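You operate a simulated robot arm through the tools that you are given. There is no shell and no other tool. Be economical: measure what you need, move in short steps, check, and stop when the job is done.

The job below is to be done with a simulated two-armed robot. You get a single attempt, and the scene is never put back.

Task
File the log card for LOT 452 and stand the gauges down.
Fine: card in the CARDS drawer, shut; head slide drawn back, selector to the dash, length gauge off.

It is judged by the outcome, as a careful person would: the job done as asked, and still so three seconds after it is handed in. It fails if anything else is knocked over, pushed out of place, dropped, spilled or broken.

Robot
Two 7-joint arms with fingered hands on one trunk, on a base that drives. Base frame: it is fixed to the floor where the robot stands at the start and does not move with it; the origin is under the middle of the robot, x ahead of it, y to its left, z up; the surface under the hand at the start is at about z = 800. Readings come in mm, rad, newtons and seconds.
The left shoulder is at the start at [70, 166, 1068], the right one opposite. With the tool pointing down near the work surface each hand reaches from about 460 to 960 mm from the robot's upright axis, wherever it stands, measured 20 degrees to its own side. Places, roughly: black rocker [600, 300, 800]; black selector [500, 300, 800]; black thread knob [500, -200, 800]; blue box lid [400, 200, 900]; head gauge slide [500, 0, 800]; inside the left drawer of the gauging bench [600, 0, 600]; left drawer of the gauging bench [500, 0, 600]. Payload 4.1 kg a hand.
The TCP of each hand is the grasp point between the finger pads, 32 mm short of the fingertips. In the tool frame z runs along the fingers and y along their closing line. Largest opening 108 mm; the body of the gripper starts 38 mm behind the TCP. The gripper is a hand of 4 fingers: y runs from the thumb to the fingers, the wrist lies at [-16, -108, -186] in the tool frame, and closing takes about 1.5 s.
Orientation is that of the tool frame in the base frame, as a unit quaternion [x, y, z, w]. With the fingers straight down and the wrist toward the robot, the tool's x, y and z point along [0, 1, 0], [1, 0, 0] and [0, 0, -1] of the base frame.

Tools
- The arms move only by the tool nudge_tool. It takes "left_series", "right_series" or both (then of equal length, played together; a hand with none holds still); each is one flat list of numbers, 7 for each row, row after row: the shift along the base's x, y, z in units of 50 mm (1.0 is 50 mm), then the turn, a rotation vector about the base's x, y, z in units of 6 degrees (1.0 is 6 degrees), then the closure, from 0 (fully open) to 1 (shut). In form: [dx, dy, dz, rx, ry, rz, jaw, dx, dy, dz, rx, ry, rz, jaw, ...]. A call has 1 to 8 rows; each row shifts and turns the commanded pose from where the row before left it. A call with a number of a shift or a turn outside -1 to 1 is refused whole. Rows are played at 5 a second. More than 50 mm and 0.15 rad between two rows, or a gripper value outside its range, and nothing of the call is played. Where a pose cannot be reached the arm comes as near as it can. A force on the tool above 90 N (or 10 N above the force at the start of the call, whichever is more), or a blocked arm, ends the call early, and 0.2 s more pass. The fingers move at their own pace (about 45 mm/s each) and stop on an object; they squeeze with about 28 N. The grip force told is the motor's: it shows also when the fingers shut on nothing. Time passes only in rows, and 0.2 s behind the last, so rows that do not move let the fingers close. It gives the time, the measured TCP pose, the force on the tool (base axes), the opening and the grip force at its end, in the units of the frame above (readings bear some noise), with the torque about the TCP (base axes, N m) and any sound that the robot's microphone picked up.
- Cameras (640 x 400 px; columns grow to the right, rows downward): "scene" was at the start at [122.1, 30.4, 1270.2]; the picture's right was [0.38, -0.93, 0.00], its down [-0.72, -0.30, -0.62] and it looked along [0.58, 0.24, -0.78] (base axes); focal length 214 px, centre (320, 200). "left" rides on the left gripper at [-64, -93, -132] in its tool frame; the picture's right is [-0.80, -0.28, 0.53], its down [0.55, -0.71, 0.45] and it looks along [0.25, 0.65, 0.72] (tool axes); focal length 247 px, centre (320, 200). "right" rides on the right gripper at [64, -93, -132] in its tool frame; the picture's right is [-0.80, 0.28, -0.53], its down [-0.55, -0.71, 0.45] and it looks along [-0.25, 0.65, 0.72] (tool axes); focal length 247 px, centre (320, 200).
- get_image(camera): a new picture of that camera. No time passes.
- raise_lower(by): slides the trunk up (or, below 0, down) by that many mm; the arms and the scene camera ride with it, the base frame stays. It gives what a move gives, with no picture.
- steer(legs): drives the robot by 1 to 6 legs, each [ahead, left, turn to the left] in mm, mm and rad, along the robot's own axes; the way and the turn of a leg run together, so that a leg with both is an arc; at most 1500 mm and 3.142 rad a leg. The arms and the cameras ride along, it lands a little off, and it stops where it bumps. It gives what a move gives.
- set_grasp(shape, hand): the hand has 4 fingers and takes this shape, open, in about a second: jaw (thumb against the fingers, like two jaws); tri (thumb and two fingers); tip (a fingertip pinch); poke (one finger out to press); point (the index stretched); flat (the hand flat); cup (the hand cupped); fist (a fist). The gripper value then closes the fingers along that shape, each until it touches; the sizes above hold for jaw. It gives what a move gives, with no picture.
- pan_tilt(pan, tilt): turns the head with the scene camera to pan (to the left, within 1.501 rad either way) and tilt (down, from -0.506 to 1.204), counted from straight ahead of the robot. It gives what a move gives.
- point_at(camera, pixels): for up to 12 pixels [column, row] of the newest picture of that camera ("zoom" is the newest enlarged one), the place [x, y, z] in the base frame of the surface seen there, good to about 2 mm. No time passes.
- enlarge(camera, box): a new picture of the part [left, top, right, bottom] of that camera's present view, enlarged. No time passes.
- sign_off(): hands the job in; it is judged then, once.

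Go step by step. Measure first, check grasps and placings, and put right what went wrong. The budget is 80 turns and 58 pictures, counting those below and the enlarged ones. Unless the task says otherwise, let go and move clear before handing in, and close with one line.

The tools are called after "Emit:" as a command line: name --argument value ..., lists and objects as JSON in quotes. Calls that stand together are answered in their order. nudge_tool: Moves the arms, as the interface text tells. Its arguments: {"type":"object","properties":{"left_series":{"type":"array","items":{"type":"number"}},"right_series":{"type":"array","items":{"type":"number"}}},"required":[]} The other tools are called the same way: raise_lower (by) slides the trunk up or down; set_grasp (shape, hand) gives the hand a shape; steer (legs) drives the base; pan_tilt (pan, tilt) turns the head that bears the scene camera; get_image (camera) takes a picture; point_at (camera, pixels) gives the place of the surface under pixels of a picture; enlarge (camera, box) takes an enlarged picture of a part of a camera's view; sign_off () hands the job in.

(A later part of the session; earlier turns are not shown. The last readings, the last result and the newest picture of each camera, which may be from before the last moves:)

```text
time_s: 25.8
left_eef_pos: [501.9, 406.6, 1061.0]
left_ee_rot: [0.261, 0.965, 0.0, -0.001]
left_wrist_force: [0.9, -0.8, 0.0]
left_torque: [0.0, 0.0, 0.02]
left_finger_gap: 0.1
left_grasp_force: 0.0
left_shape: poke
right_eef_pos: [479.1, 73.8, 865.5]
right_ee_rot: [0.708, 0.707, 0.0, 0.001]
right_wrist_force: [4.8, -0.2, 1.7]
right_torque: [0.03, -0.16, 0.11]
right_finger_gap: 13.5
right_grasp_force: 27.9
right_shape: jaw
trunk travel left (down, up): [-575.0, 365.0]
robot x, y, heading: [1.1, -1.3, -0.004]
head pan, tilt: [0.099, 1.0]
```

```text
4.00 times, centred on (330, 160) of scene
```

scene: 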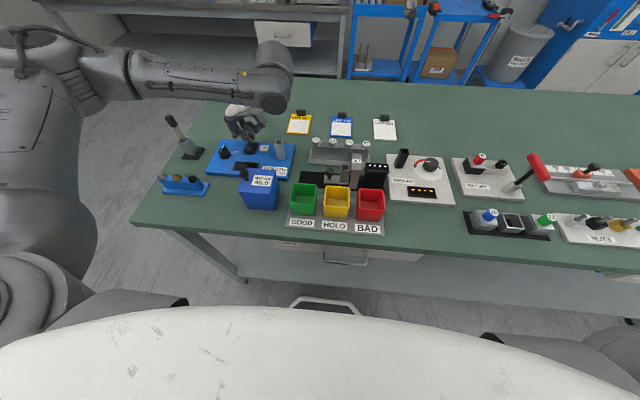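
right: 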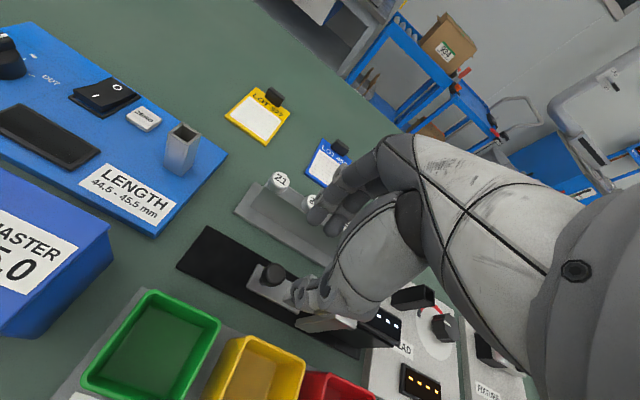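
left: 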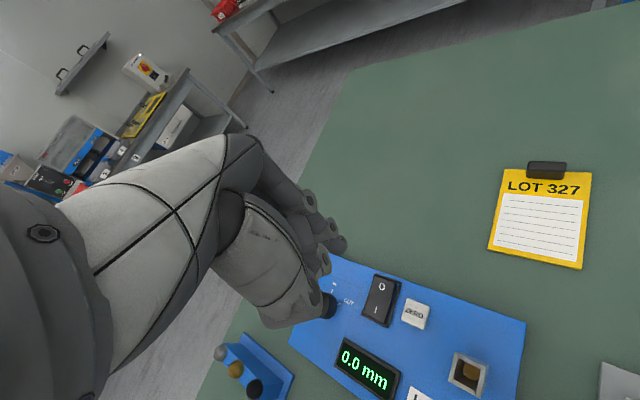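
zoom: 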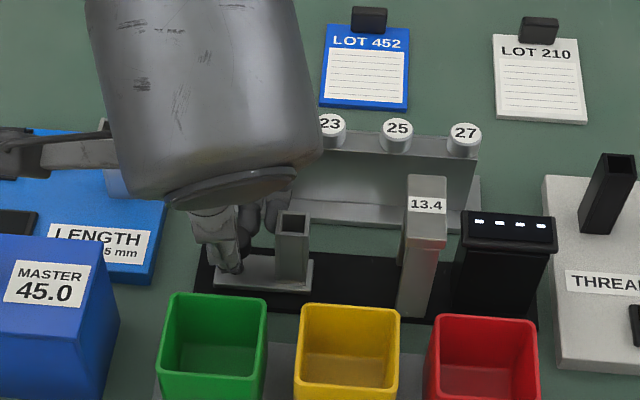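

It slid 55 mm freely; a little track remains, so I pull on up to 12 mm in small steps to the stop.

Emit:
nudge_tool --right_series '[0, 0.06, 0, 0, 0, 0, 1, 0, 0.06, 0, 0, 0, 0, 1, 0, 0.06, 0, 0, 0, 0, 1, 0, 0.06, 0, 0, 0, 0, 1, 0, 0, 0, 0, 0, 0, 1]'

Emit:
enlarge --camera "scene" --box '[260, 110, 400, 210]'

```text
time_s: 27.0
left_eef_pos: [502.1, 405.9, 1061.1]
left_ee_rot: [0.26, 0.965, 0.0, -0.001]
left_wrist_force: [0.1, 0.7, -0.2]
left_torque: [0.01, 0.03, -0.02]
left_finger_gap: 0.0
left_grasp_force: 0.1
left_shape: poke
right_eef_pos: [479.3, 85.5, 864.6]
right_ee_rot: [0.707, 0.707, 0.001, -0.001]
right_wrist_force: [4.7, -7.8, 6.0]
right_torque: [-0.19, -0.14, 0.12]
right_finger_gap: 13.3
right_grasp_force: 27.9
right_shape: jaw
trunk travel left (down, up): [-575.0, 365.0]
robot x, y, heading: [-0.9, 2.5, -0.003]
head pan, tilt: [0.099, 1.0]
```

```text
4.00 times, centred on (330, 160) of scene
```

zoom: 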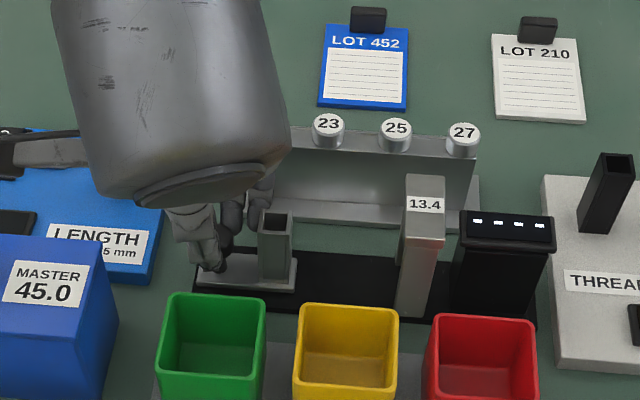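

The slide has met its stop (y force rising). Release, rise, and carry the right hand over to the LOT 452 clip.

Emit:
nudge_tool --right_series '[0, 0, 0, 0, 0, 0, 0.6, 0, 0, 0, 0, 0, 0, 0.6, 0, 0, 0, 0, 0, 0, 0.6, 0, 0, 0.9, 0, 0, 0, 0.6, 0, 0, 0.9, 0, 0, 0, 0.6, 0.8, -0.4, 0.2, 0, 0, 0, 0.6, 0.8, -0.4, 0, 0, 0, 0, 0.6]'

Emit:
nudge_tool --right_series '[0.9, -0.3, 0, 0, 0, 0, 0.6, 0.9, -0.3, 0, 0, 0, 0, 0.6, 0.9, -0.2, 0, 0, 0, 0, 0.6, 0.9, -0.1, 0, 0, 0, 0, 0.6, 0, 0, 0, 0, 0, 0, 0.6]'

Emit:
enlarge --camera "scene" --box '[240, 80, 400, 200]'

Emit:
get_image --camera "right"

```text
time_s: 28.6
left_eef_pos: [502.0, 405.8, 1060.8]
left_ee_rot: [0.26, 0.966, 0.0, 0.0]
left_wrist_force: [-0.5, -0.6, -0.2]
left_torque: [-0.01, 0.01, 0.0]
left_finger_gap: 0.0
left_grasp_force: 0.0
left_shape: poke
right_eef_pos: [558.9, 46.5, 963.5]
right_ee_rot: [0.707, 0.707, 0.0, 0.0]
right_wrist_force: [0.6, 0.6, -0.8]
right_torque: [-0.01, -0.01, 0.0]
right_finger_gap: 42.9
right_grasp_force: 0.1
right_shape: jaw
trunk travel left (down, up): [-575.0, 365.0]
robot x, y, heading: [3.1, 0.7, 0.004]
head pan, tilt: [0.099, 1.0]
```

```text
time_s: 29.8
left_eef_pos: [501.8, 406.5, 1061.6]
left_ee_rot: [0.26, 0.966, 0.0, -0.001]
left_wrist_force: [-0.1, 1.2, 0.8]
left_torque: [-0.06, -0.02, 0.02]
left_finger_gap: 0.0
left_grasp_force: 0.1
left_shape: poke
right_eef_pos: [738.1, 1.4, 965.5]
right_ee_rot: [0.707, 0.707, 0.0, -0.001]
right_wrist_force: [0.0, 0.9, 0.5]
right_torque: [-0.01, -0.01, -0.02]
right_finger_gap: 43.2
right_grasp_force: 0.1
right_shape: jaw
trunk travel left (down, up): [-575.0, 365.0]
robot x, y, heading: [-2.5, 1.5, -0.005]
head pan, tilt: [0.099, 1.0]
```

```text
3.33 times, centred on (320, 140) of scene
```

zoom: 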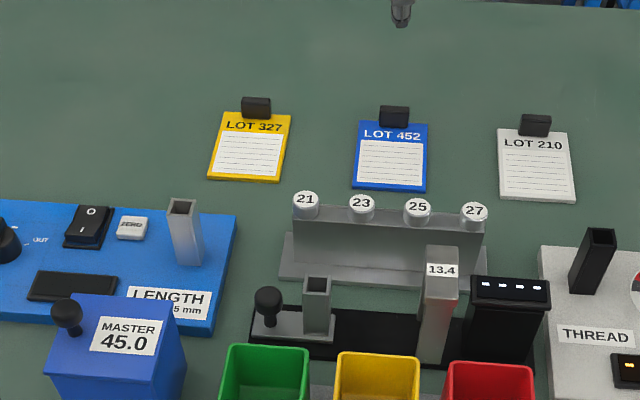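

```text
24 pictures are left
```

right: 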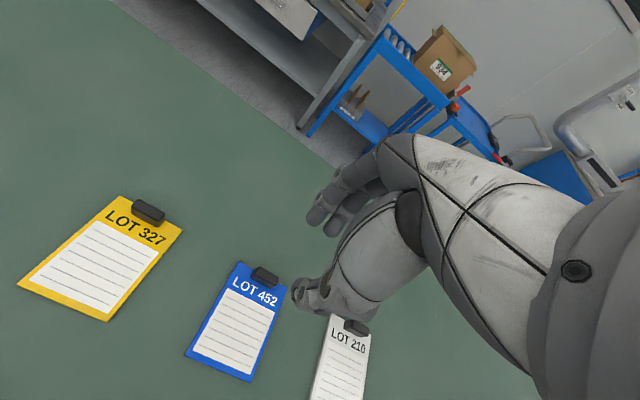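

The slide is back against the left end of its track. Now I measure the clip of LOT 452 in both views.

Emit:
point_at --camera "zoom" --pixels '[[394, 110], [382, 112], [406, 114], [394, 122], [362, 128], [426, 130], [390, 160], [390, 186], [440, 100]]'

Emit:
point_at --camera "right" --pixels '[[266, 275], [255, 270], [277, 280], [270, 268], [262, 282]]'

```text
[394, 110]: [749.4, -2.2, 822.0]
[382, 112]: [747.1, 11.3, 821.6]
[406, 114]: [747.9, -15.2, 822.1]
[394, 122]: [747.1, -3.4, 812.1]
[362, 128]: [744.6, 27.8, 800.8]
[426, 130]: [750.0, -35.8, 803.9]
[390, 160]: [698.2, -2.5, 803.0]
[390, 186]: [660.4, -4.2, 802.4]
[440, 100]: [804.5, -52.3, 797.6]
```

```text
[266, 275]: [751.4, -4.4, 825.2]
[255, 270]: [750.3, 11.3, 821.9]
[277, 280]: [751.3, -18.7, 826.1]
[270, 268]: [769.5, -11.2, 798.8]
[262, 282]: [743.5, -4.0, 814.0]
```

Clip centre ≈(751,-3.5), top 824, card top ≈803. Descend to TCP z≈840 and close.

Emit:
nudge_tool --right_series '[0.13, -0.05, -0.9, 0, 0, 0, 0.6, 0.13, -0.05, -0.9, 0, 0, 0, 0.6, 0, 0, -0.5, 0, 0, 0, 0.6, 0, 0, -0.2, 0, 0, 0, 0.6, 0, 0, 0, 0, 0, 0, 1, 0, 0, 0, 0, 0, 0, 1, 0, 0, 0, 0, 0, 0, 1, 0, 0, 0, 0, 0, 0, 1]'

Emit:
enlarge --camera "right" --box '[180, 200, 420, 350]'

```text
time_s: 31.6
left_eef_pos: [502.2, 407.0, 1059.9]
left_ee_rot: [0.261, 0.965, 0.0, 0.001]
left_wrist_force: [0.2, 0.7, -0.5]
left_torque: [0.0, -0.03, 0.0]
left_finger_gap: 0.0
left_grasp_force: 0.0
left_shape: poke
right_eef_pos: [751.3, -3.0, 840.2]
right_ee_rot: [0.706, 0.708, -0.001, 0.001]
right_wrist_force: [0.6, 0.2, 0.0]
right_torque: [-0.01, 0.01, 0.01]
right_finger_gap: 6.9
right_grasp_force: 27.7
right_shape: jaw
trunk travel left (down, up): [-575.0, 365.0]
robot x, y, heading: [5.5, 1.4, -0.002]
head pan, tilt: [0.099, 1.0]
```

```text
2.67 times, centred on (300, 275) of right
```

zoom: 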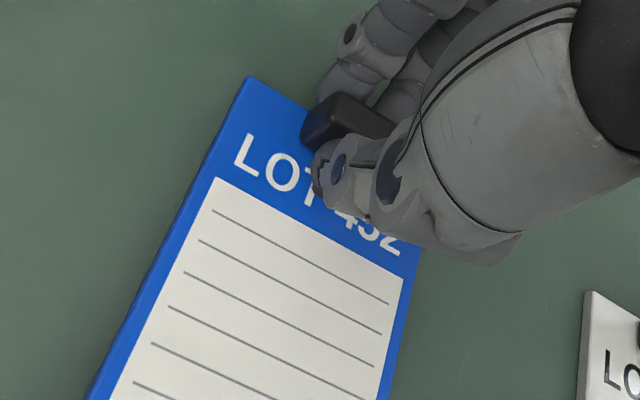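

Clip is gripped. I lift straight up then draw it back over the bench at safe height.

Emit:
nudge_tool --right_series '[0, 0, 0.4, 0, 0, 0, 1, 0, 0, 0.8, 0, 0, 0, 1, 0, 0, 0.9, 0, 0, 0, 1, 0, 0, 0.9, 0, 0, 0, 1, -0.8, -0.2, 0.4, 0, 0, 0, 1, -0.9, -0.3, 0, 0, 0, 0, 1, -0.9, -0.3, 0, 0, 0, 0, 1, -0.9, -0.3, 0, 0, 0, 0, 1]'

Emit:
get_image --camera "scene"

```text
time_s: 33.4
left_eef_pos: [501.3, 406.7, 1062.1]
left_ee_rot: [0.261, 0.965, 0.001, 0.0]
left_wrist_force: [0.0, -0.9, 0.9]
left_torque: [0.03, 0.0, 0.0]
left_finger_gap: 0.0
left_grasp_force: 0.0
left_shape: poke
right_eef_pos: [571.7, -60.0, 1011.6]
right_ee_rot: [0.708, 0.707, 0.001, 0.001]
right_wrist_force: [-0.4, 0.1, -0.3]
right_torque: [0.01, -0.01, 0.01]
right_finger_gap: 6.8
right_grasp_force: 27.7
right_shape: jaw
trunk travel left (down, up): [-575.0, 365.0]
robot x, y, heading: [-1.3, -1.3, 0.002]
head pan, tilt: [0.099, 1.0]
```

```text
22 pictures are left
```

scene: 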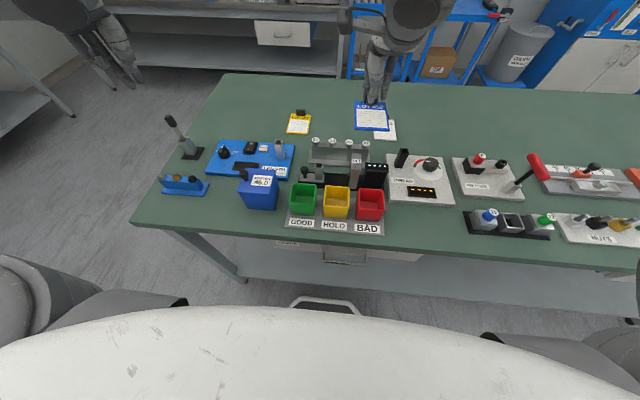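

The card is held flat. Before backing up, I check both sides/behind.

Emit:
pan_tilt --pan 1.5 --tilt 0.5

Emit:
get_image --camera "scene"

Emit:
pan_tilt --pan -1.5 --tilt 0.5

Emit:
get_image --camera "scene"

Emit:
pan_tilt --pan 0.0 --tilt 0.9

```text
time_s: 34.9
left_eef_pos: [502.2, 408.3, 1060.8]
left_ee_rot: [0.261, 0.965, 0.0, 0.0]
left_wrist_force: [-0.6, -0.2, 0.5]
left_torque: [-0.01, 0.0, 0.0]
left_finger_gap: 0.0
left_grasp_force: 0.0
left_shape: poke
right_eef_pos: [573.3, -59.3, 1011.3]
right_ee_rot: [0.707, 0.707, 0.0, 0.0]
right_wrist_force: [-0.7, -0.5, -0.3]
right_torque: [-0.01, -0.02, 0.0]
right_finger_gap: 7.0
right_grasp_force: 28.6
right_shape: jaw
trunk travel left (down, up): [-575.0, 365.0]
robot x, y, heading: [-1.5, 1.6, 0.004]
head pan, tilt: [1.499, 0.499]
```

```text
21 pictures are left
```

scene: 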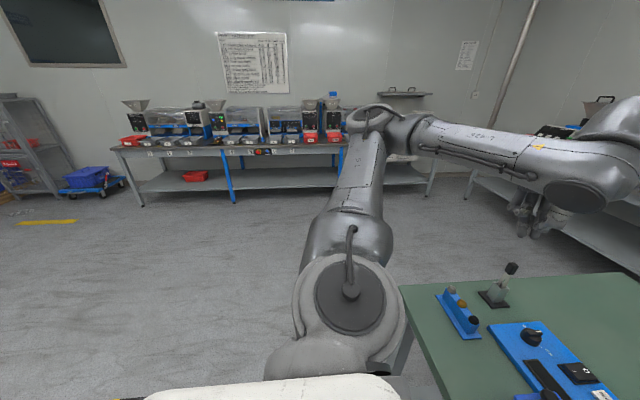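

```text
time_s: 37.5
left_eef_pos: [502.2, 406.6, 1060.8]
left_ee_rot: [0.26, 0.965, 0.0, 0.0]
left_wrist_force: [-0.2, 0.1, 0.0]
left_torque: [0.01, 0.01, 0.01]
left_finger_gap: 0.2
left_grasp_force: 0.1
left_shape: poke
right_eef_pos: [574.4, -59.8, 1010.7]
right_ee_rot: [0.707, 0.707, 0.0, 0.0]
right_wrist_force: [-1.1, -1.1, -0.4]
right_torque: [0.01, -0.01, 0.02]
right_finger_gap: 6.9
right_grasp_force: 28.1
right_shape: jaw
trunk travel left (down, up): [-575.0, 365.0]
robot x, y, heading: [-0.6, -3.3, -0.002]
head pan, tilt: [-1.499, 0.499]
```

```text
20 pictures are left
```

scene: 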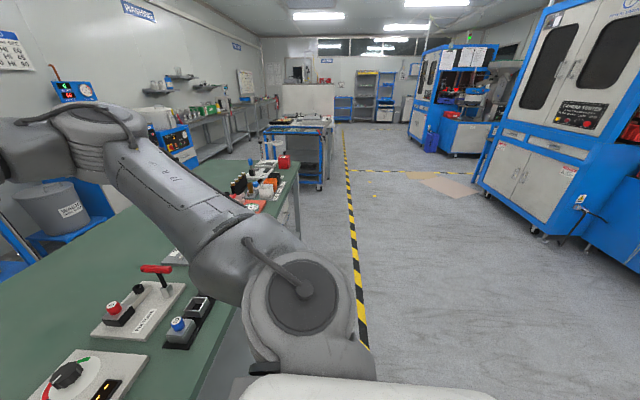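

```text
time_s: 39.1
left_eef_pos: [502.0, 407.2, 1060.6]
left_ee_rot: [0.26, 0.966, 0.001, 0.0]
left_wrist_force: [-0.4, 0.2, -0.8]
left_torque: [0.01, -0.01, -0.01]
left_finger_gap: 0.1
left_grasp_force: 0.0
left_shape: poke
right_eef_pos: [573.0, -60.1, 1011.9]
right_ee_rot: [0.707, 0.707, 0.0, 0.001]
right_wrist_force: [-0.4, -0.5, 0.5]
right_torque: [-0.02, 0.01, -0.01]
right_finger_gap: 6.5
right_grasp_force: 28.0
right_shape: jaw
trunk travel left (down, up): [-575.0, 365.0]
robot x, y, heading: [1.0, -2.0, 0.001]
head pan, tilt: [0.0, 0.901]
```

The space behind is clear for a short reverse. I back up 450 mm, slightly right, and set the left hand to jaw.

Emit:
steer --legs '[[-450, -80, 0]]'

Emit:
set_grasp --hand "left" --shape "jaw"

Emit:
get_image --camera "scene"

```text
time_s: 41.9
left_eef_pos: [35.4, 326.7, 1061.0]
left_ee_rot: [0.259, 0.966, 0.0, 0.0]
left_wrist_force: [0.3, 0.5, -0.3]
left_torque: [-0.02, -0.02, 0.0]
left_finger_gap: 0.1
left_grasp_force: 0.0
left_shape: poke
right_eef_pos: [109.0, -138.2, 1012.1]
right_ee_rot: [0.706, 0.709, 0.0, 0.0]
right_wrist_force: [0.7, 0.4, -0.4]
right_torque: [-0.01, -0.03, 0.02]
right_finger_gap: 7.0
right_grasp_force: 27.8
right_shape: jaw
trunk travel left (down, up): [-575.0, 365.0]
robot x, y, heading: [-466.5, -76.0, 0.002]
head pan, tilt: [0.0, 0.901]
```

```text
time_s: 42.8
left_eef_pos: [37.3, 327.8, 1060.7]
left_ee_rot: [0.26, 0.966, 0.0, 0.0]
left_wrist_force: [0.3, -0.5, -0.4]
left_torque: [0.02, 0.01, -0.01]
left_finger_gap: 108.0
left_grasp_force: 0.1
left_shape: jaw
right_eef_pos: [108.5, -137.3, 1010.3]
right_ee_rot: [0.706, 0.708, 0.0, 0.0]
right_wrist_force: [0.3, -0.2, 0.2]
right_torque: [-0.03, 0.0, -0.01]
right_finger_gap: 7.0
right_grasp_force: 26.9
right_shape: jaw
trunk travel left (down, up): [-575.0, 365.0]
robot x, y, heading: [-461.8, -80.4, 0.0]
head pan, tilt: [0.0, 0.901]
```

```text
19 pictures are left
```

scene: 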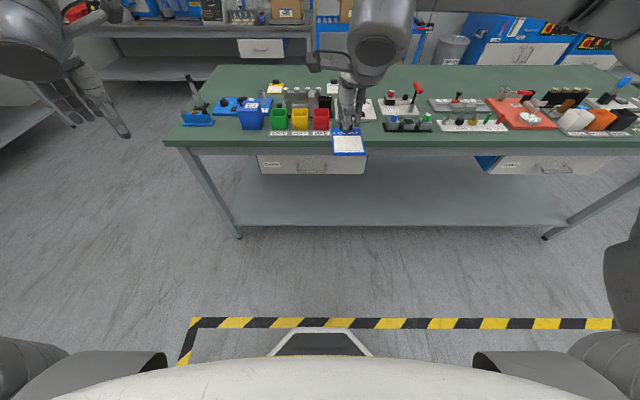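

Drawer front now visible at (310,165). I enlarge and measure it.

Emit:
enlarge --camera "scene" --box '[240, 130, 400, 190]'

Emit:
point_at --camera "zoom" --pixels '[[75, 112], [75, 165], [230, 169], [255, 165], [285, 169], [310, 168], [265, 130], [505, 165], [505, 120], [120, 132], [260, 95], [200, 160]]'

```text
4.00 times, centred on (320, 160) of scene
```

zoom: 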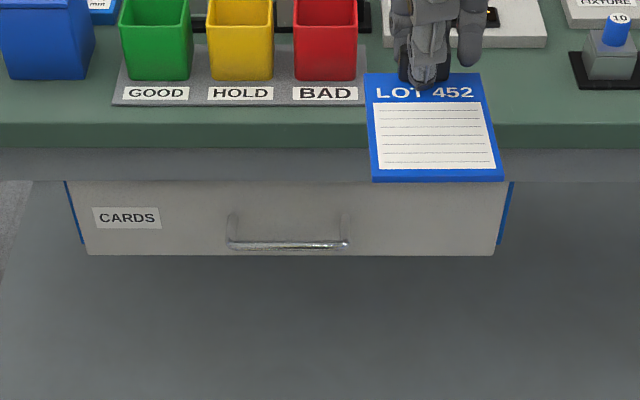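

```text
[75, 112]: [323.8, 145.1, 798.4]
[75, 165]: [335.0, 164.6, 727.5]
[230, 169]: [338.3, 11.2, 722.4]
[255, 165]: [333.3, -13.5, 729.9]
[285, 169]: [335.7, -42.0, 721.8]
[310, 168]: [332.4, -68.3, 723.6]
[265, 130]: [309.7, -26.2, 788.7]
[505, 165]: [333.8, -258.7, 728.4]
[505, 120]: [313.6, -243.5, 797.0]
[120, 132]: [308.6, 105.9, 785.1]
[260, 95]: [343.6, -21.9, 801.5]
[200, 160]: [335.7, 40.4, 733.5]
```

Emit:
point_at --camera "zoom" --pixels '[[230, 243], [285, 245], [345, 244], [230, 220], [345, 222], [285, 225], [90, 250], [490, 250], [285, 190], [80, 188], [500, 190], [285, 252]]'

```text
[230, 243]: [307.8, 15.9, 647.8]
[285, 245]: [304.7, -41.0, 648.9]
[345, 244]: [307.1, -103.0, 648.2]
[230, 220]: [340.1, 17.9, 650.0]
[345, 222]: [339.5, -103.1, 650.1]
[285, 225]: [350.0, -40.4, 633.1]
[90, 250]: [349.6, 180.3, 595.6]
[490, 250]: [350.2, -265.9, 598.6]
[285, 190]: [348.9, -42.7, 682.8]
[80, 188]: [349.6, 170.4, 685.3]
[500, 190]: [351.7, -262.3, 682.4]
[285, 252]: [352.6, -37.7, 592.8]
```

Handle bar centre ≈(309,-43,643), face x=350, bench edge x≈309. I lower the trunk 250, move the card hand off right, and turn the left hand toward 0°.

Emit:
raise_lower --by -250

Emit:
nudge_tool --left_series '[0, -0.4, 0, 0, 0, -1, 0.3, 0, -0.4, 0, 0, 0, -1, 0.3, 0, -0.4, 0, 0, 0, -1, 0.3, 0, -0.4, 0, 0, 0, -1, 0.3, 0, -0.4, 0, 0, 0, -1, 0.3, 0, -0.4, 0, 0, 0, -1, 0.3, 0, -0.4, 0, 0, 0, -1, 0.3, 0, -0.4, 0, 0, 0, -1, 0.3]' --right_series '[0, -0.5, 0.2, 0, 0, 0, 1, 0, -0.5, 0.2, 0, 0, 0, 1, 0, -0.5, 0.2, 0, 0, 0, 1, 0, -0.5, 0.2, 0, 0, 0, 1, 0, -0.5, 0.2, 0, 0, 0, 1, 0, -0.5, 0.2, 0, 0, 0, 1, 0, -0.5, 0.2, 0, 0, 0, 1, 0, -0.5, 0.2, 0, 0, 0, 1]'

Emit:
nudge_tool --left_series '[0.1, -0.4, -0.2, 0, 0, -1, 0.3, 0.1, -0.4, -0.2, 0, 0, -1, 0.3, 0.2, -0.4, -0.2, 0, -1, 0, 0.3, 0.2, -0.4, -0.2, 0, -1, 0, 0.3, 0.2, -0.4, -0.2, 0, -1, 0, 0.3, 0.2, -0.4, -0.2, 0, -1, 0, 0.5, 0.2, -0.4, -0.2, 0, -1, 0, 0.5, 0.2, -0.3, -0.2, 0, -1, 0, 0.5]'

Emit:
nudge_tool --left_series '[0.2, 0, -0.1, 0, -1, 0, 0.6, 0.2, 0, 0, 0, -1, 0, 0.6, 0.2, 0, 0, 0, -1, 0, 0.6, 0.2, 0, 0, 0, -1, 0, 0.6, 0, 0, 0, 0, -0.83, 0, 0.6, 0, 0, 0, 0, 0, 0, 0.6]'

Emit:
get_image --camera "scene"

```text
time_s: 45.4
left_eef_pos: [35.5, 327.1, 810.2]
left_ee_rot: [0.259, 0.966, 0.0, 0.0]
left_wrist_force: [-0.7, 0.5, -0.4]
left_torque: [0.0, 0.01, 0.0]
left_finger_gap: 107.8
left_grasp_force: 0.1
left_shape: jaw
right_eef_pos: [108.2, -138.7, 762.3]
right_ee_rot: [0.706, 0.708, 0.0, 0.0]
right_wrist_force: [0.5, 0.4, -0.9]
right_torque: [-0.03, -0.03, 0.01]
right_finger_gap: 6.9
right_grasp_force: 28.0
right_shape: jaw
trunk travel left (down, up): [-325.0, 615.0]
robot x, y, heading: [-461.7, -79.0, 0.011]
head pan, tilt: [0.0, 0.901]
```

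```text
time_s: 47.2
left_eef_pos: [37.7, 167.0, 812.2]
left_ee_rot: [0.63, 0.777, -0.001, 0.0]
left_wrist_force: [-0.6, -0.5, -0.3]
left_torque: [0.01, 0.03, -0.02]
left_finger_gap: 75.7
left_grasp_force: 0.1
left_shape: jaw
left hand out of reach, approached as far as the arm can: row 8
right_eef_pos: [109.3, -338.5, 840.7]
right_ee_rot: [0.706, 0.708, 0.001, 0.0]
right_wrist_force: [0.3, -0.1, -0.2]
right_torque: [-0.01, 0.01, 0.02]
right_finger_gap: 6.6
right_grasp_force: 27.4
right_shape: jaw
trunk travel left (down, up): [-325.0, 615.0]
robot x, y, heading: [-468.3, -82.8, 0.007]
head pan, tilt: [0.0, 0.901]
```

```text
time_s: 49.0
left_eef_pos: [118.8, 13.0, 733.5]
left_ee_rot: [0.673, 0.672, 0.219, 0.219]
left_wrist_force: [-0.9, -0.2, -0.7]
left_torque: [0.0, -0.01, -0.01]
left_finger_gap: 54.3
left_grasp_force: 0.0
left_shape: jaw
left hand out of reach, approached as far as the arm can: row 3, 4
right_eef_pos: [108.7, -337.6, 840.9]
right_ee_rot: [0.706, 0.708, 0.0, 0.001]
right_wrist_force: [0.1, -0.1, 0.5]
right_torque: [0.0, -0.02, 0.02]
right_finger_gap: 7.0
right_grasp_force: 28.2
right_shape: jaw
trunk travel left (down, up): [-325.0, 615.0]
robot x, y, heading: [-465.2, -79.2, 0.003]
head pan, tilt: [0.0, 0.901]
```

```text
time_s: 50.4
left_eef_pos: [160.1, 12.2, 729.6]
left_ee_rot: [0.597, 0.597, 0.38, 0.379]
left_wrist_force: [0.3, -0.7, -0.9]
left_torque: [-0.02, 0.01, -0.04]
left_finger_gap: 43.4
left_grasp_force: 0.1
left_shape: jaw
right_eef_pos: [108.8, -337.4, 841.3]
right_ee_rot: [0.706, 0.708, 0.0, 0.001]
right_wrist_force: [1.3, -0.2, -0.7]
right_torque: [0.02, -0.02, 0.0]
right_finger_gap: 6.8
right_grasp_force: 28.1
right_shape: jaw
trunk travel left (down, up): [-325.0, 615.0]
robot x, y, heading: [-466.6, -79.9, 0.005]
head pan, tilt: [0.0, 0.901]
```

```text
17 pictures are left
```

scene: 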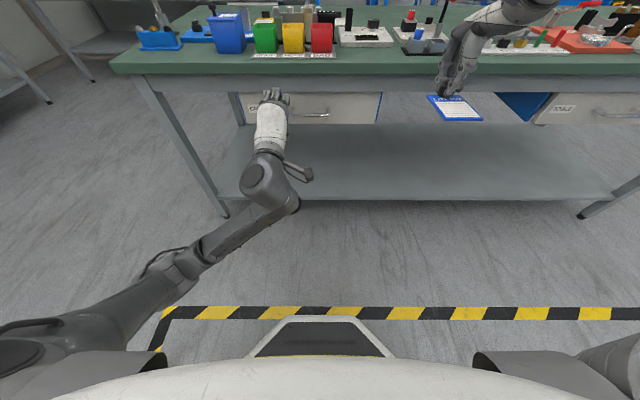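

Left hand is tilted 65° and open 43 mm. I go to the pre-grasp point 60 mm short of the bar and check.

Emit:
nudge_tool --left_series '[0.56, -0.25, -0.38, 0, 0, 0, 0.6, 0.56, -0.25, -0.38, 0, 0, 0, 0.6, 0.56, -0.25, -0.38, 0, 0, 0, 0.6, 0, 0, 0, 0, 0, 0, 0.6]'

Emit:
enlarge --camera "scene" --box '[220, 60, 400, 180]'

Emit:
enlarge --camera "left" --box '[200, 100, 520, 300]'

```text
time_s: 51.4
left_eef_pos: [242.9, -26.4, 672.3]
left_ee_rot: [0.597, 0.596, 0.38, 0.38]
left_wrist_force: [-0.1, 1.2, -0.2]
left_torque: [-0.02, -0.01, 0.03]
left_finger_gap: 43.3
left_grasp_force: 0.0
left_shape: jaw
right_eef_pos: [108.9, -338.1, 839.5]
right_ee_rot: [0.706, 0.709, 0.0, 0.0]
right_wrist_force: [-0.4, -0.5, -0.4]
right_torque: [-0.03, -0.03, -0.02]
right_finger_gap: 7.0
right_grasp_force: 27.6
right_shape: jaw
trunk travel left (down, up): [-325.0, 615.0]
robot x, y, heading: [-464.6, -84.1, 0.005]
head pan, tilt: [0.0, 0.901]
```

```text
3.33 times, centred on (310, 120) of scene
```

zoom: 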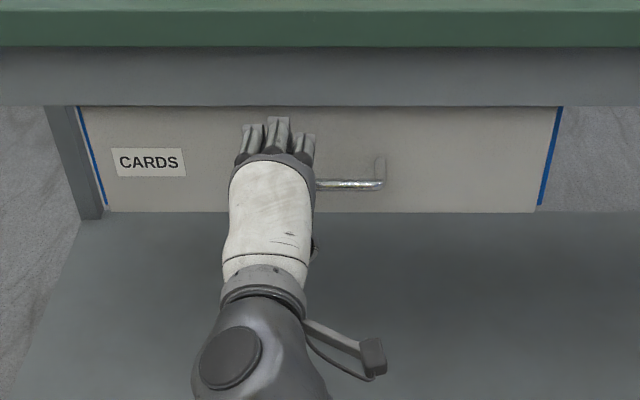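

```text
2.00 times, centred on (360, 200) of left
```

zoom: 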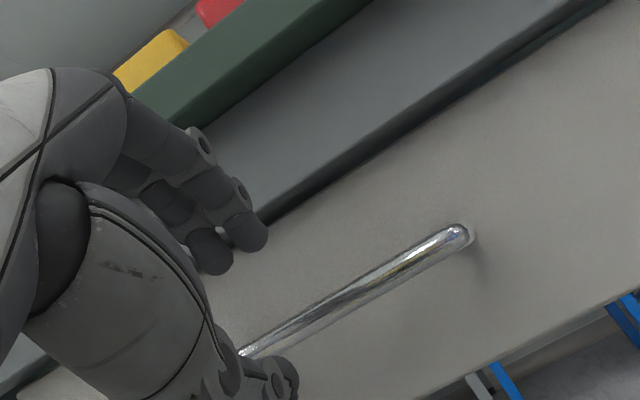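

The fingers straddle the bar well. Go forward onto the bar (shift to y≈-40 too) and close.

Emit:
nudge_tool --left_series '[0.5, -0.28, -0.23, 0, 0, 0, 0.6, 0.56, 0, -0.25, 0, 0, 0, 0.6, 0, 0, 0, 0, 0, 0, 0.6, 0, 0, 0, 0, 0, 0, 1, 0, 0, 0, 0, 0, 0, 1, 0, 0, 0, 0, 0, 0, 1, 0, 0, 0, 0, 0, 0, 1]'

Emit:
enlarge --camera "left" --box '[200, 100, 520, 300]'

```text
time_s: 53.0
left_eef_pos: [296.7, -37.6, 647.6]
left_ee_rot: [0.597, 0.597, 0.38, 0.379]
left_wrist_force: [3.6, -0.2, -3.2]
left_torque: [0.09, 0.0, -0.06]
left_finger_gap: 0.0
left_grasp_force: 28.1
left_shape: jaw
right_eef_pos: [109.5, -337.7, 839.6]
right_ee_rot: [0.706, 0.708, -0.001, -0.001]
right_wrist_force: [0.2, 0.4, -0.1]
right_torque: [0.02, -0.02, 0.02]
right_finger_gap: 7.0
right_grasp_force: 28.4
right_shape: jaw
trunk travel left (down, up): [-325.0, 615.0]
robot x, y, heading: [-468.4, -82.5, -0.0]
head pan, tilt: [0.0, 0.901]
```

```text
2.00 times, centred on (360, 200) of left
```

zoom: 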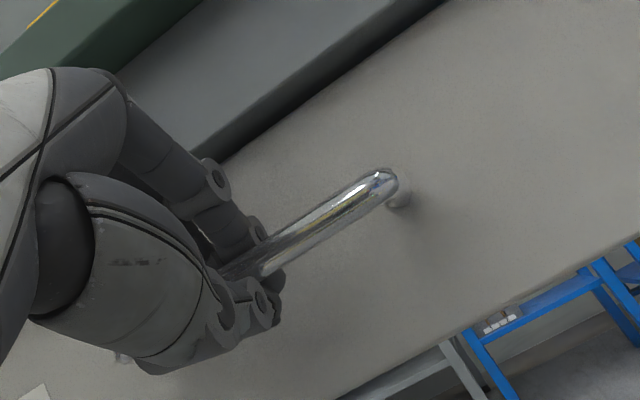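

The bar is enclosed. Pull the drawer 160 mm with the arm.

Emit:
nudge_tool --left_series '[-0.2, 0, 0, 0, 0, 0, 1, -0.4, 0, 0, 0, 0, 0, 1, -0.4, 0, 0, 0, 0, 0, 1, -0.4, 0, 0, 0, 0, 0, 1, -0.4, 0, 0, 0, 0, 0, 1, -0.4, 0, 0, 0, 0, 0, 1, -0.5, 0, 0, 0, 0, 0, 1, -0.5, 0, 0, 0, 0, 0, 1]'

Emit:
get_image --camera "scene"

```text
time_s: 54.7
left_eef_pos: [153.7, -4.8, 629.3]
left_ee_rot: [0.617, 0.564, 0.434, 0.335]
left_wrist_force: [0.4, 1.3, 8.7]
left_torque: [-0.04, 0.05, 0.04]
left_finger_gap: 0.0
left_grasp_force: 28.1
left_shape: jaw
right_eef_pos: [108.6, -338.1, 840.8]
right_ee_rot: [0.706, 0.708, 0.0, 0.0]
right_wrist_force: [0.6, -0.3, 0.8]
right_torque: [0.02, 0.01, 0.01]
right_finger_gap: 6.7
right_grasp_force: 27.9
right_shape: jaw
trunk travel left (down, up): [-325.0, 615.0]
robot x, y, heading: [-464.4, -82.9, 0.001]
head pan, tilt: [0.0, 0.901]
stopped in row 8 (left hand): the arm was blocked; the commanded pose is now the measured one
```

```text
13 pictures are left
```

scene: 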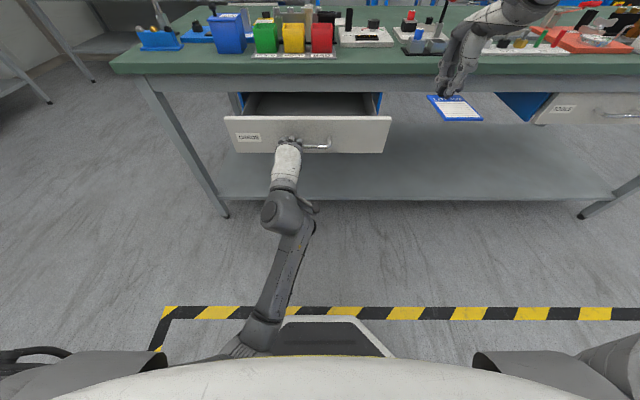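

The drawer is ≈140 mm open and the arm is at its near limit. I pull another 80 mm by reversing the base.

Emit:
steer --legs '[[-80, 0, 0]]'

Emit:
get_image --camera "scene"

```text
time_s: 55.8
left_eef_pos: [73.6, -4.4, 630.6]
left_ee_rot: [0.618, 0.564, 0.433, 0.335]
left_wrist_force: [-1.9, 2.2, 6.8]
left_torque: [-0.11, 0.14, 0.02]
left_finger_gap: 0.0
left_grasp_force: 28.4
left_shape: jaw
right_eef_pos: [27.3, -336.6, 842.7]
right_ee_rot: [0.706, 0.708, 0.0, 0.001]
right_wrist_force: [-0.3, -0.2, 0.0]
right_torque: [0.01, -0.07, 0.01]
right_finger_gap: 7.1
right_grasp_force: 28.6
right_shape: jaw
trunk travel left (down, up): [-325.0, 615.0]
robot x, y, heading: [-546.7, -81.8, 0.009]
head pan, tilt: [0.0, 0.901]
```

```text
12 pictures are left
```

scene: 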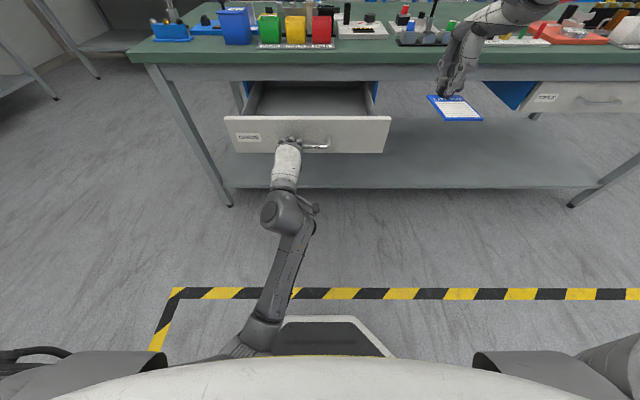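

The drawer came further out. I measure its interior: floor, front top edge, sides.

Emit:
point_at --camera "scene" --pixels '[[310, 100], [310, 108], [255, 110], [360, 110], [310, 117], [240, 118], [375, 118], [310, 90], [340, 112], [345, 95], [311, 130], [370, 100]]'

```text
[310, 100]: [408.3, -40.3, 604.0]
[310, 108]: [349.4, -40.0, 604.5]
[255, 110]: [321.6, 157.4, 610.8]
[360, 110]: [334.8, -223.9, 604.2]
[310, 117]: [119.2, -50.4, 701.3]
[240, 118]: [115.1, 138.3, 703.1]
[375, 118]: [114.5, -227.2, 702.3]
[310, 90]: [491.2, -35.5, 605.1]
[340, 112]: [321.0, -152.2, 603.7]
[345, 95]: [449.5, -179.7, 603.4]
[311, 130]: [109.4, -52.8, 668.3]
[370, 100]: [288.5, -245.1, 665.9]
```

Floor z≈604, front wall top z≈702 at x≈110–125. For margin from the bench edge I pull 45 mm more.

Emit:
steer --legs '[[-45, 0, 0]]'

Emit:
get_image --camera "scene"

Emit:
point_at --camera "scene" --pixels '[[350, 117], [350, 119], [350, 115], [350, 121], [350, 110], [325, 140], [455, 100]]'

```text
time_s: 56.7
left_eef_pos: [26.6, -4.1, 630.5]
left_ee_rot: [0.617, 0.565, 0.434, 0.335]
left_wrist_force: [-1.3, 1.1, 7.0]
left_torque: [-0.14, 0.15, 0.03]
left_finger_gap: 0.1
left_grasp_force: 28.2
left_shape: jaw
right_eef_pos: [-18.5, -337.5, 841.5]
right_ee_rot: [0.706, 0.709, 0.0, 0.0]
right_wrist_force: [0.2, -0.3, -0.4]
right_torque: [0.03, -0.02, 0.01]
right_finger_gap: 6.9
right_grasp_force: 27.7
right_shape: jaw
trunk travel left (down, up): [-325.0, 615.0]
robot x, y, heading: [-589.1, -80.9, 0.004]
head pan, tilt: [0.0, 0.901]
```

```text
11 pictures are left
```

scene: 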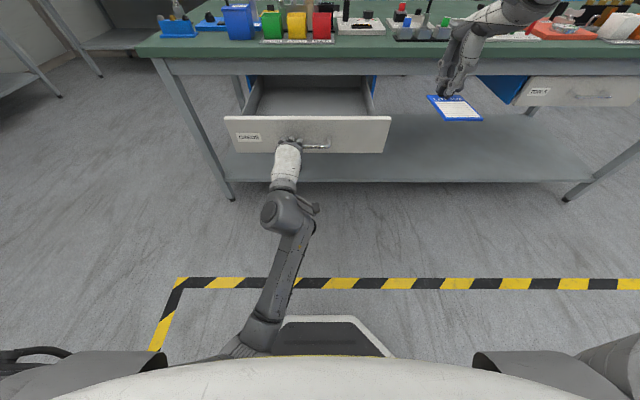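

```text
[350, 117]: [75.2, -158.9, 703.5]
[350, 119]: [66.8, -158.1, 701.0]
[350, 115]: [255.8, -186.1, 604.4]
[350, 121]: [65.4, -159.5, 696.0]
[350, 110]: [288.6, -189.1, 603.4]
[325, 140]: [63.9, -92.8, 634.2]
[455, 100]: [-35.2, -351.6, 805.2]
```

Front wall now x 64–80. I carry the card over the open drawer at (215,-140).

Emit:
nudge_tool --right_series '[0.58, 0.49, 0, 0, 0, 0, 1, 0.58, 0.49, 0, 0, 0, 0, 1, 0.58, 0.49, 0, 0, 0, 0, 1, 0.58, 0.49, 0, 0, 0, 0, 1, 0.58, 0.49, 0, 0, 0, 0, 1, 0.58, 0.49, 0, 0, 0, 0, 1, 0.58, 0.49, -0.3, 0, 0, 0, 1, 0.58, 0.49, -0.3, 0, 0, 0, 1]'

Emit:
enlarge --camera "scene" --box '[200, 40, 440, 190]'

```text
time_s: 58.5
left_eef_pos: [28.1, -3.8, 629.8]
left_ee_rot: [0.617, 0.564, 0.434, 0.335]
left_wrist_force: [0.9, 1.7, 7.7]
left_torque: [-0.11, 0.12, 0.1]
left_finger_gap: 0.1
left_grasp_force: 28.0
left_shape: jaw
right_eef_pos: [216.4, -139.5, 810.2]
right_ee_rot: [0.706, 0.709, 0.0, 0.0]
right_wrist_force: [-1.3, -0.9, 0.0]
right_torque: [0.03, 0.02, 0.01]
right_finger_gap: 7.0
right_grasp_force: 27.8
right_shape: jaw
trunk travel left (down, up): [-325.0, 615.0]
robot x, y, heading: [-589.3, -76.7, 0.003]
head pan, tilt: [0.0, 0.901]
```

```text
2.67 times, centred on (320, 115) of scene
```

zoom: 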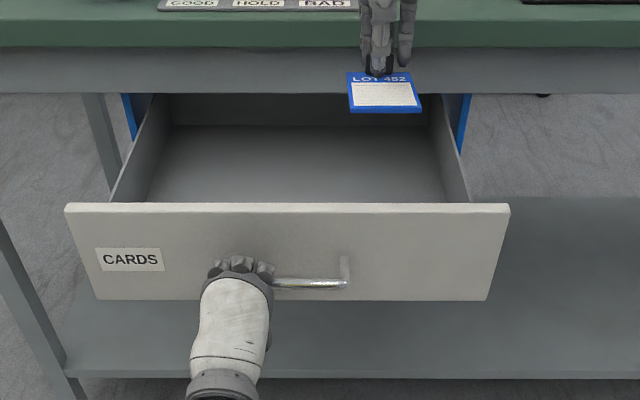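

The card is above the empty drawer. I lower it to just above the floor.

Emit:
nudge_tool --right_series '[0, 0, -0.7, 0, 0, 0, 1, 0, 0, -0.7, 0, 0, 0, 1, 0, 0, -0.7, 0, 0, 0, 1, 0, 0, -0.7, 0, 0, 0, 1, 0, 0, -0.3, 0, 0, 0, 1, 0, 0, -0.08, 0, 0, 0, 1, 0, 0, -0.04, 0, 0, 0, 1]'

Emit:
enlarge --camera "scene" --box '[200, 40, 440, 190]'

```text
time_s: 60.1
left_eef_pos: [27.6, -3.3, 629.0]
left_ee_rot: [0.618, 0.564, 0.433, 0.335]
left_wrist_force: [0.1, 1.2, 9.6]
left_torque: [-0.12, 0.12, 0.04]
left_finger_gap: 0.0
left_grasp_force: 28.3
left_shape: jaw
right_eef_pos: [216.1, -142.5, 649.6]
right_ee_rot: [0.706, 0.708, 0.0, -0.001]
right_wrist_force: [0.7, 0.1, -0.7]
right_torque: [0.0, -0.03, -0.05]
right_finger_gap: 7.0
right_grasp_force: 27.4
right_shape: jaw
trunk travel left (down, up): [-325.0, 615.0]
robot x, y, heading: [-590.1, -81.8, 0.001]
head pan, tilt: [0.0, 0.901]
```

```text
2.67 times, centred on (320, 115) of scene
```

zoom: 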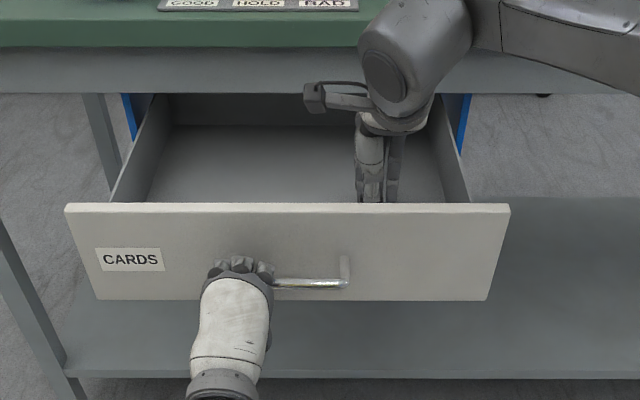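

No contact yet; ease down a few mm, release to gap ≈45, and rise out.

Emit:
nudge_tool --right_series '[0, 0, -0.04, 0, 0, 0, 1, 0, 0, -0.03, 0, 0, 0, 1, 0, 0, 0, 0, 0, 0, 1]'

Emit:
nudge_tool --right_series '[0, 0, 0, 0, 0, 0, 0.6, 0, 0, 0, 0, 0, 0, 0.6, 0, 0, 0, 0, 0, 0, 0.6, 0, 0, 0, 0, 0, 0, 0.6, 0, 0, 0.4, 0, 0, 0, 0.6, 0, 0, 0.9, 0, 0, 0, 0.6, 0, 0, 0.9, 0, 0, 0, 0.6, -0.3, 0, 0.9, 0, 0, 0, 0.6]'

Emit:
enlarge --camera "right" --box '[120, 150, 440, 350]'

```text
time_s: 60.9
left_eef_pos: [28.2, -3.6, 628.6]
left_ee_rot: [0.617, 0.565, 0.434, 0.335]
left_wrist_force: [-0.5, 1.1, 8.0]
left_torque: [-0.14, 0.14, 0.04]
left_finger_gap: 0.0
left_grasp_force: 28.0
left_shape: jaw
right_eef_pos: [215.7, -141.1, 646.5]
right_ee_rot: [0.706, 0.708, 0.0, 0.0]
right_wrist_force: [0.1, 0.3, 0.9]
right_torque: [0.01, 0.0, 0.03]
right_finger_gap: 7.2
right_grasp_force: 28.4
right_shape: jaw
trunk travel left (down, up): [-325.0, 615.0]
robot x, y, heading: [-589.6, -81.8, 0.006]
head pan, tilt: [0.0, 0.901]
```

```text
time_s: 62.7
left_eef_pos: [28.4, -4.3, 629.1]
left_ee_rot: [0.617, 0.565, 0.434, 0.335]
left_wrist_force: [-1.2, -0.3, 8.9]
left_torque: [-0.14, 0.13, 0.04]
left_finger_gap: 0.0
left_grasp_force: 27.8
left_shape: jaw
right_eef_pos: [199.8, -139.9, 802.9]
right_ee_rot: [0.706, 0.708, 0.0, 0.0]
right_wrist_force: [0.4, -0.3, 0.2]
right_torque: [-0.03, -0.01, 0.03]
right_finger_gap: 42.9
right_grasp_force: 0.0
right_shape: jaw
trunk travel left (down, up): [-325.0, 615.0]
robot x, y, heading: [-590.4, -79.8, 0.004]
head pan, tilt: [0.0, 0.901]
```

```text
2.00 times, centred on (280, 250) of right
```

zoom: 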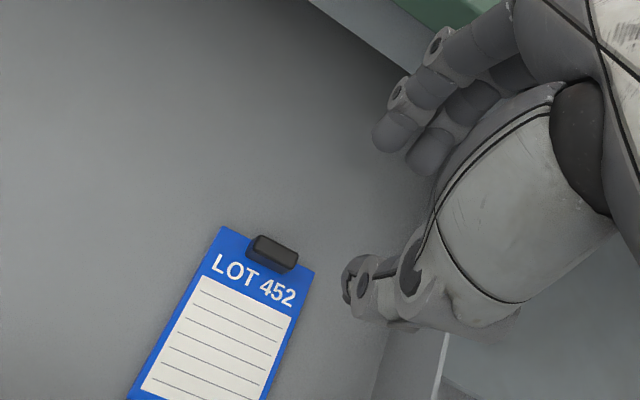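

The card lies flat in the drawer. I withdraw the right hand back, up and right.

Emit:
nudge_tool --right_series '[-0.6, -0.4, 0.5, 0, 0, 0, 0.6, -0.6, -0.4, 0.5, 0, 0, 0, 0.6, -0.6, -0.4, 0.5, 0, 0, 0, 0.6, -0.6, -0.4, 0.5, 0, 0, 0, 0.6, -0.6, -0.5, 0.3, 0, 0, 0, 0.6, -0.6, -0.5, 0, 0, 0, 0, 0.6, -0.4, -0.5, 0, 0, 0, 0, 0.6, 0, -0.5, 0, 0, 0, 0, 0.6]'

Emit:
steer --legs '[[120, 0, 0]]'

Emit:
get_image --camera "scene"

```text
time_s: 64.5
left_eef_pos: [28.9, -4.7, 629.3]
left_ee_rot: [0.617, 0.565, 0.434, 0.334]
left_wrist_force: [-0.5, 0.5, 6.3]
left_torque: [-0.14, 0.2, 0.05]
left_finger_gap: 0.2
left_grasp_force: 27.9
left_shape: jaw
right_eef_pos: [-0.0, -320.6, 916.7]
right_ee_rot: [0.705, 0.709, 0.0, 0.0]
right_wrist_force: [-0.8, 0.6, 1.2]
right_torque: [0.01, 0.03, 0.01]
right_finger_gap: 43.0
right_grasp_force: 0.2
right_shape: jaw
trunk travel left (down, up): [-325.0, 615.0]
robot x, y, heading: [-589.7, -79.2, 0.006]
head pan, tilt: [0.0, 0.901]
```

```text
time_s: 65.7
left_eef_pos: [146.4, -4.4, 628.5]
left_ee_rot: [0.617, 0.564, 0.434, 0.335]
left_wrist_force: [1.1, -2.1, 8.2]
left_torque: [-0.06, 0.18, 0.03]
left_finger_gap: 0.1
left_grasp_force: 28.2
left_shape: jaw
right_eef_pos: [119.3, -320.3, 916.8]
right_ee_rot: [0.706, 0.708, 0.0, -0.001]
right_wrist_force: [-0.1, -0.8, 0.2]
right_torque: [0.0, 0.02, -0.01]
right_finger_gap: 42.7
right_grasp_force: 0.1
right_shape: jaw
trunk travel left (down, up): [-325.0, 615.0]
robot x, y, heading: [-474.3, -79.7, 0.004]
head pan, tilt: [0.0, 0.901]
```

```text
7 pictures are left
```

scene: 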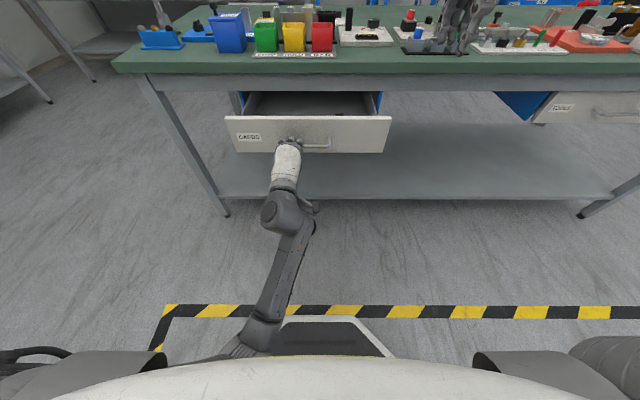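

The drawer follows. I push with the arm, 140 mm, then the remainder gently.

Emit:
nudge_tool --left_series '[0.4, 0, 0.05, 0, 0, 0, 1, 0.4, 0, 0.05, 0, 0, 0, 1, 0.4, 0, 0, 0, 0, 0, 1, 0.4, 0, 0, 0, 0, 0, 1, 0.4, 0, 0, 0, 0, 0, 1, 0.4, 0, 0, 0, 0, 0, 1, 0.3, 0, 0, 0, 0, 0, 1, 0, 0, 0, 0, 0, 0, 1]'

Emit:
nudge_tool --left_series '[0.15, 0, 0, 0, 0, 0, 1, 0.15, 0, 0, 0, 0, 0, 1, 0.15, 0, 0, 0, 0, 0, 1, 0.1, 0, 0, 0, 0, 0, 1, 0.1, 0, 0, 0, 0, 0, 1, 0, 0, 0, 0, 0, 0, 1]'

Emit:
enlarge --camera "scene" --box '[210, 60, 410, 180]'

Emit:
point_at --camera "zoom" --pixels '[[450, 150], [150, 140], [450, 100], [350, 120], [250, 110]]'

```text
time_s: 66.8
left_eef_pos: [230.9, 37.9, 624.5]
left_ee_rot: [0.631, 0.528, 0.489, 0.289]
left_wrist_force: [2.1, -19.8, 35.0]
left_torque: [-0.32, 0.37, 0.21]
left_finger_gap: 1.1
left_grasp_force: 28.3
left_shape: jaw
right_eef_pos: [115.6, -322.5, 916.9]
right_ee_rot: [0.706, 0.708, 0.001, 0.0]
right_wrist_force: [-0.8, 0.6, -0.5]
right_torque: [0.0, -0.01, 0.02]
right_finger_gap: 43.0
right_grasp_force: 0.1
right_shape: jaw
trunk travel left (down, up): [-325.0, 615.0]
robot x, y, heading: [-472.3, -83.1, -0.001]
head pan, tilt: [0.0, 0.901]
stopped in row 5 (left hand): the arm was blocked; the commanded pose is now the measured one
```

```text
time_s: 68.4
left_eef_pos: [267.7, 73.3, 608.3]
left_ee_rot: [0.635, 0.526, 0.504, 0.256]
left_wrist_force: [-0.8, -0.6, -1.0]
left_torque: [0.0, 0.01, 0.0]
left_finger_gap: 0.1
left_grasp_force: 27.9
left_shape: jaw
right_eef_pos: [119.9, -319.4, 916.2]
right_ee_rot: [0.706, 0.708, 0.0, -0.001]
right_wrist_force: [-0.1, 0.5, 0.1]
right_torque: [0.01, 0.0, -0.01]
right_finger_gap: 42.9
right_grasp_force: 0.1
right_shape: jaw
trunk travel left (down, up): [-325.0, 615.0]
robot x, y, heading: [-468.9, -83.5, 0.001]
head pan, tilt: [0.0, 0.901]
stopped in row 6 (left hand): the arm was blocked; the commanded pose is now the measured one
```

```text
3.20 times, centred on (310, 120) of scene
```

zoom: 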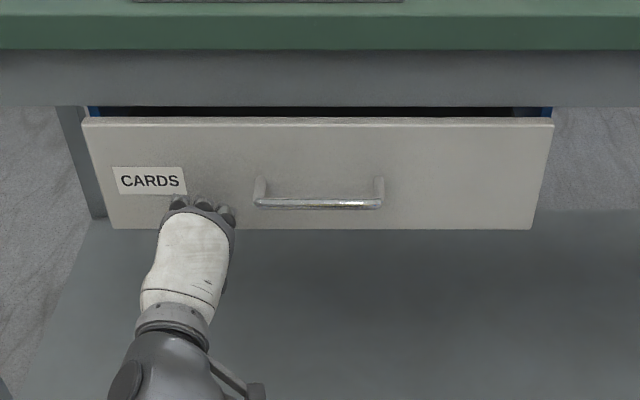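

```text
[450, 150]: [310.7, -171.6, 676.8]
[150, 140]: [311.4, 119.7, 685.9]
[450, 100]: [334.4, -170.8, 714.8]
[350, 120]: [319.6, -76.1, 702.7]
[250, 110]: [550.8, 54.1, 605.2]
```

The hand slipped off the bar to the left; the drawer front is at x≈311, 39 mm short. I back off, and reposition the closed hand above the handle's middle to push.

Emit:
nudge_tool --left_series '[-0.6, 0, 0, 0, 0, 0, 1, -0.6, 0, 0.1, 0, 0, 0, 1, 0, 0, 0.6, 0, 0, 0, 1, 0, -0.4, 0.6, 0, 0, 0, 1, 0, -0.7, 0.3, 0, 0, 0, 1, 0, -0.7, 0, 0, 0, 0, 1, 0, -0.6, 0, 0, 0, 0, 1, 0, 0, 0, 0, 0, 0, 1]'

```text
time_s: 69.9
left_eef_pos: [216.4, 41.5, 661.8]
left_ee_rot: [0.641, 0.49, 0.564, 0.178]
left_wrist_force: [-0.6, 0.8, -0.3]
left_torque: [-0.03, 0.04, 0.0]
left_finger_gap: 0.1
left_grasp_force: 28.2
left_shape: jaw
right_eef_pos: [120.1, -318.8, 915.6]
right_ee_rot: [0.706, 0.708, -0.001, -0.001]
right_wrist_force: [0.7, -0.7, -0.7]
right_torque: [0.0, 0.01, -0.01]
right_finger_gap: 42.9
right_grasp_force: 0.1
right_shape: jaw
trunk travel left (down, up): [-325.0, 615.0]
robot x, y, heading: [-473.9, -79.9, 0.004]
head pan, tilt: [0.0, 0.901]
stopped in row 7 (left hand): the arm was blocked; the commanded pose is now the measured one
```

The arm is at a joint limit, but it's a fine pusher here: fingertips ≈(245,52,652), left of the handle. I push by driving the base forward.

Emit:
steer --legs '[[98, 0, 0]]'

Emit:
enlarge --camera "scene" --box '[210, 60, 410, 180]'

Emit:
point_at --camera "zoom" --pixels '[[450, 150], [150, 150], [450, 170], [350, 130], [60, 100]]'

```text
time_s: 71.0
left_eef_pos: [312.9, 38.3, 666.3]
left_ee_rot: [0.64, 0.488, 0.566, 0.179]
left_wrist_force: [-42.0, -13.5, 2.9]
left_torque: [-0.06, 0.13, -0.56]
left_finger_gap: 0.0
left_grasp_force: 28.1
left_shape: jaw
right_eef_pos: [215.2, -321.8, 918.2]
right_ee_rot: [0.706, 0.709, 0.001, 0.0]
right_wrist_force: [0.3, -0.1, 0.5]
right_torque: [-0.01, 0.02, 0.03]
right_finger_gap: 43.0
right_grasp_force: 0.2
right_shape: jaw
trunk travel left (down, up): [-325.0, 615.0]
robot x, y, heading: [-369.9, -77.8, 0.007]
head pan, tilt: [0.0, 0.901]
```

```text
3.20 times, centred on (310, 120) of scene
```

zoom: 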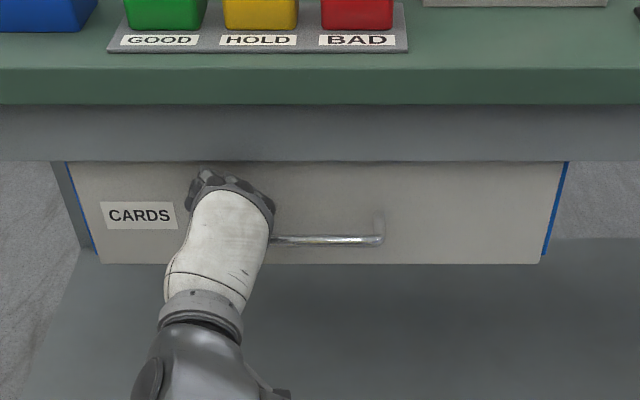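

```text
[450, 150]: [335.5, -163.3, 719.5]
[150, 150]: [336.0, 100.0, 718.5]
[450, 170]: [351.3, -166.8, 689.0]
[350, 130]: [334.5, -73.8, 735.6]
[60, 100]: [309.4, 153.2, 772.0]
```

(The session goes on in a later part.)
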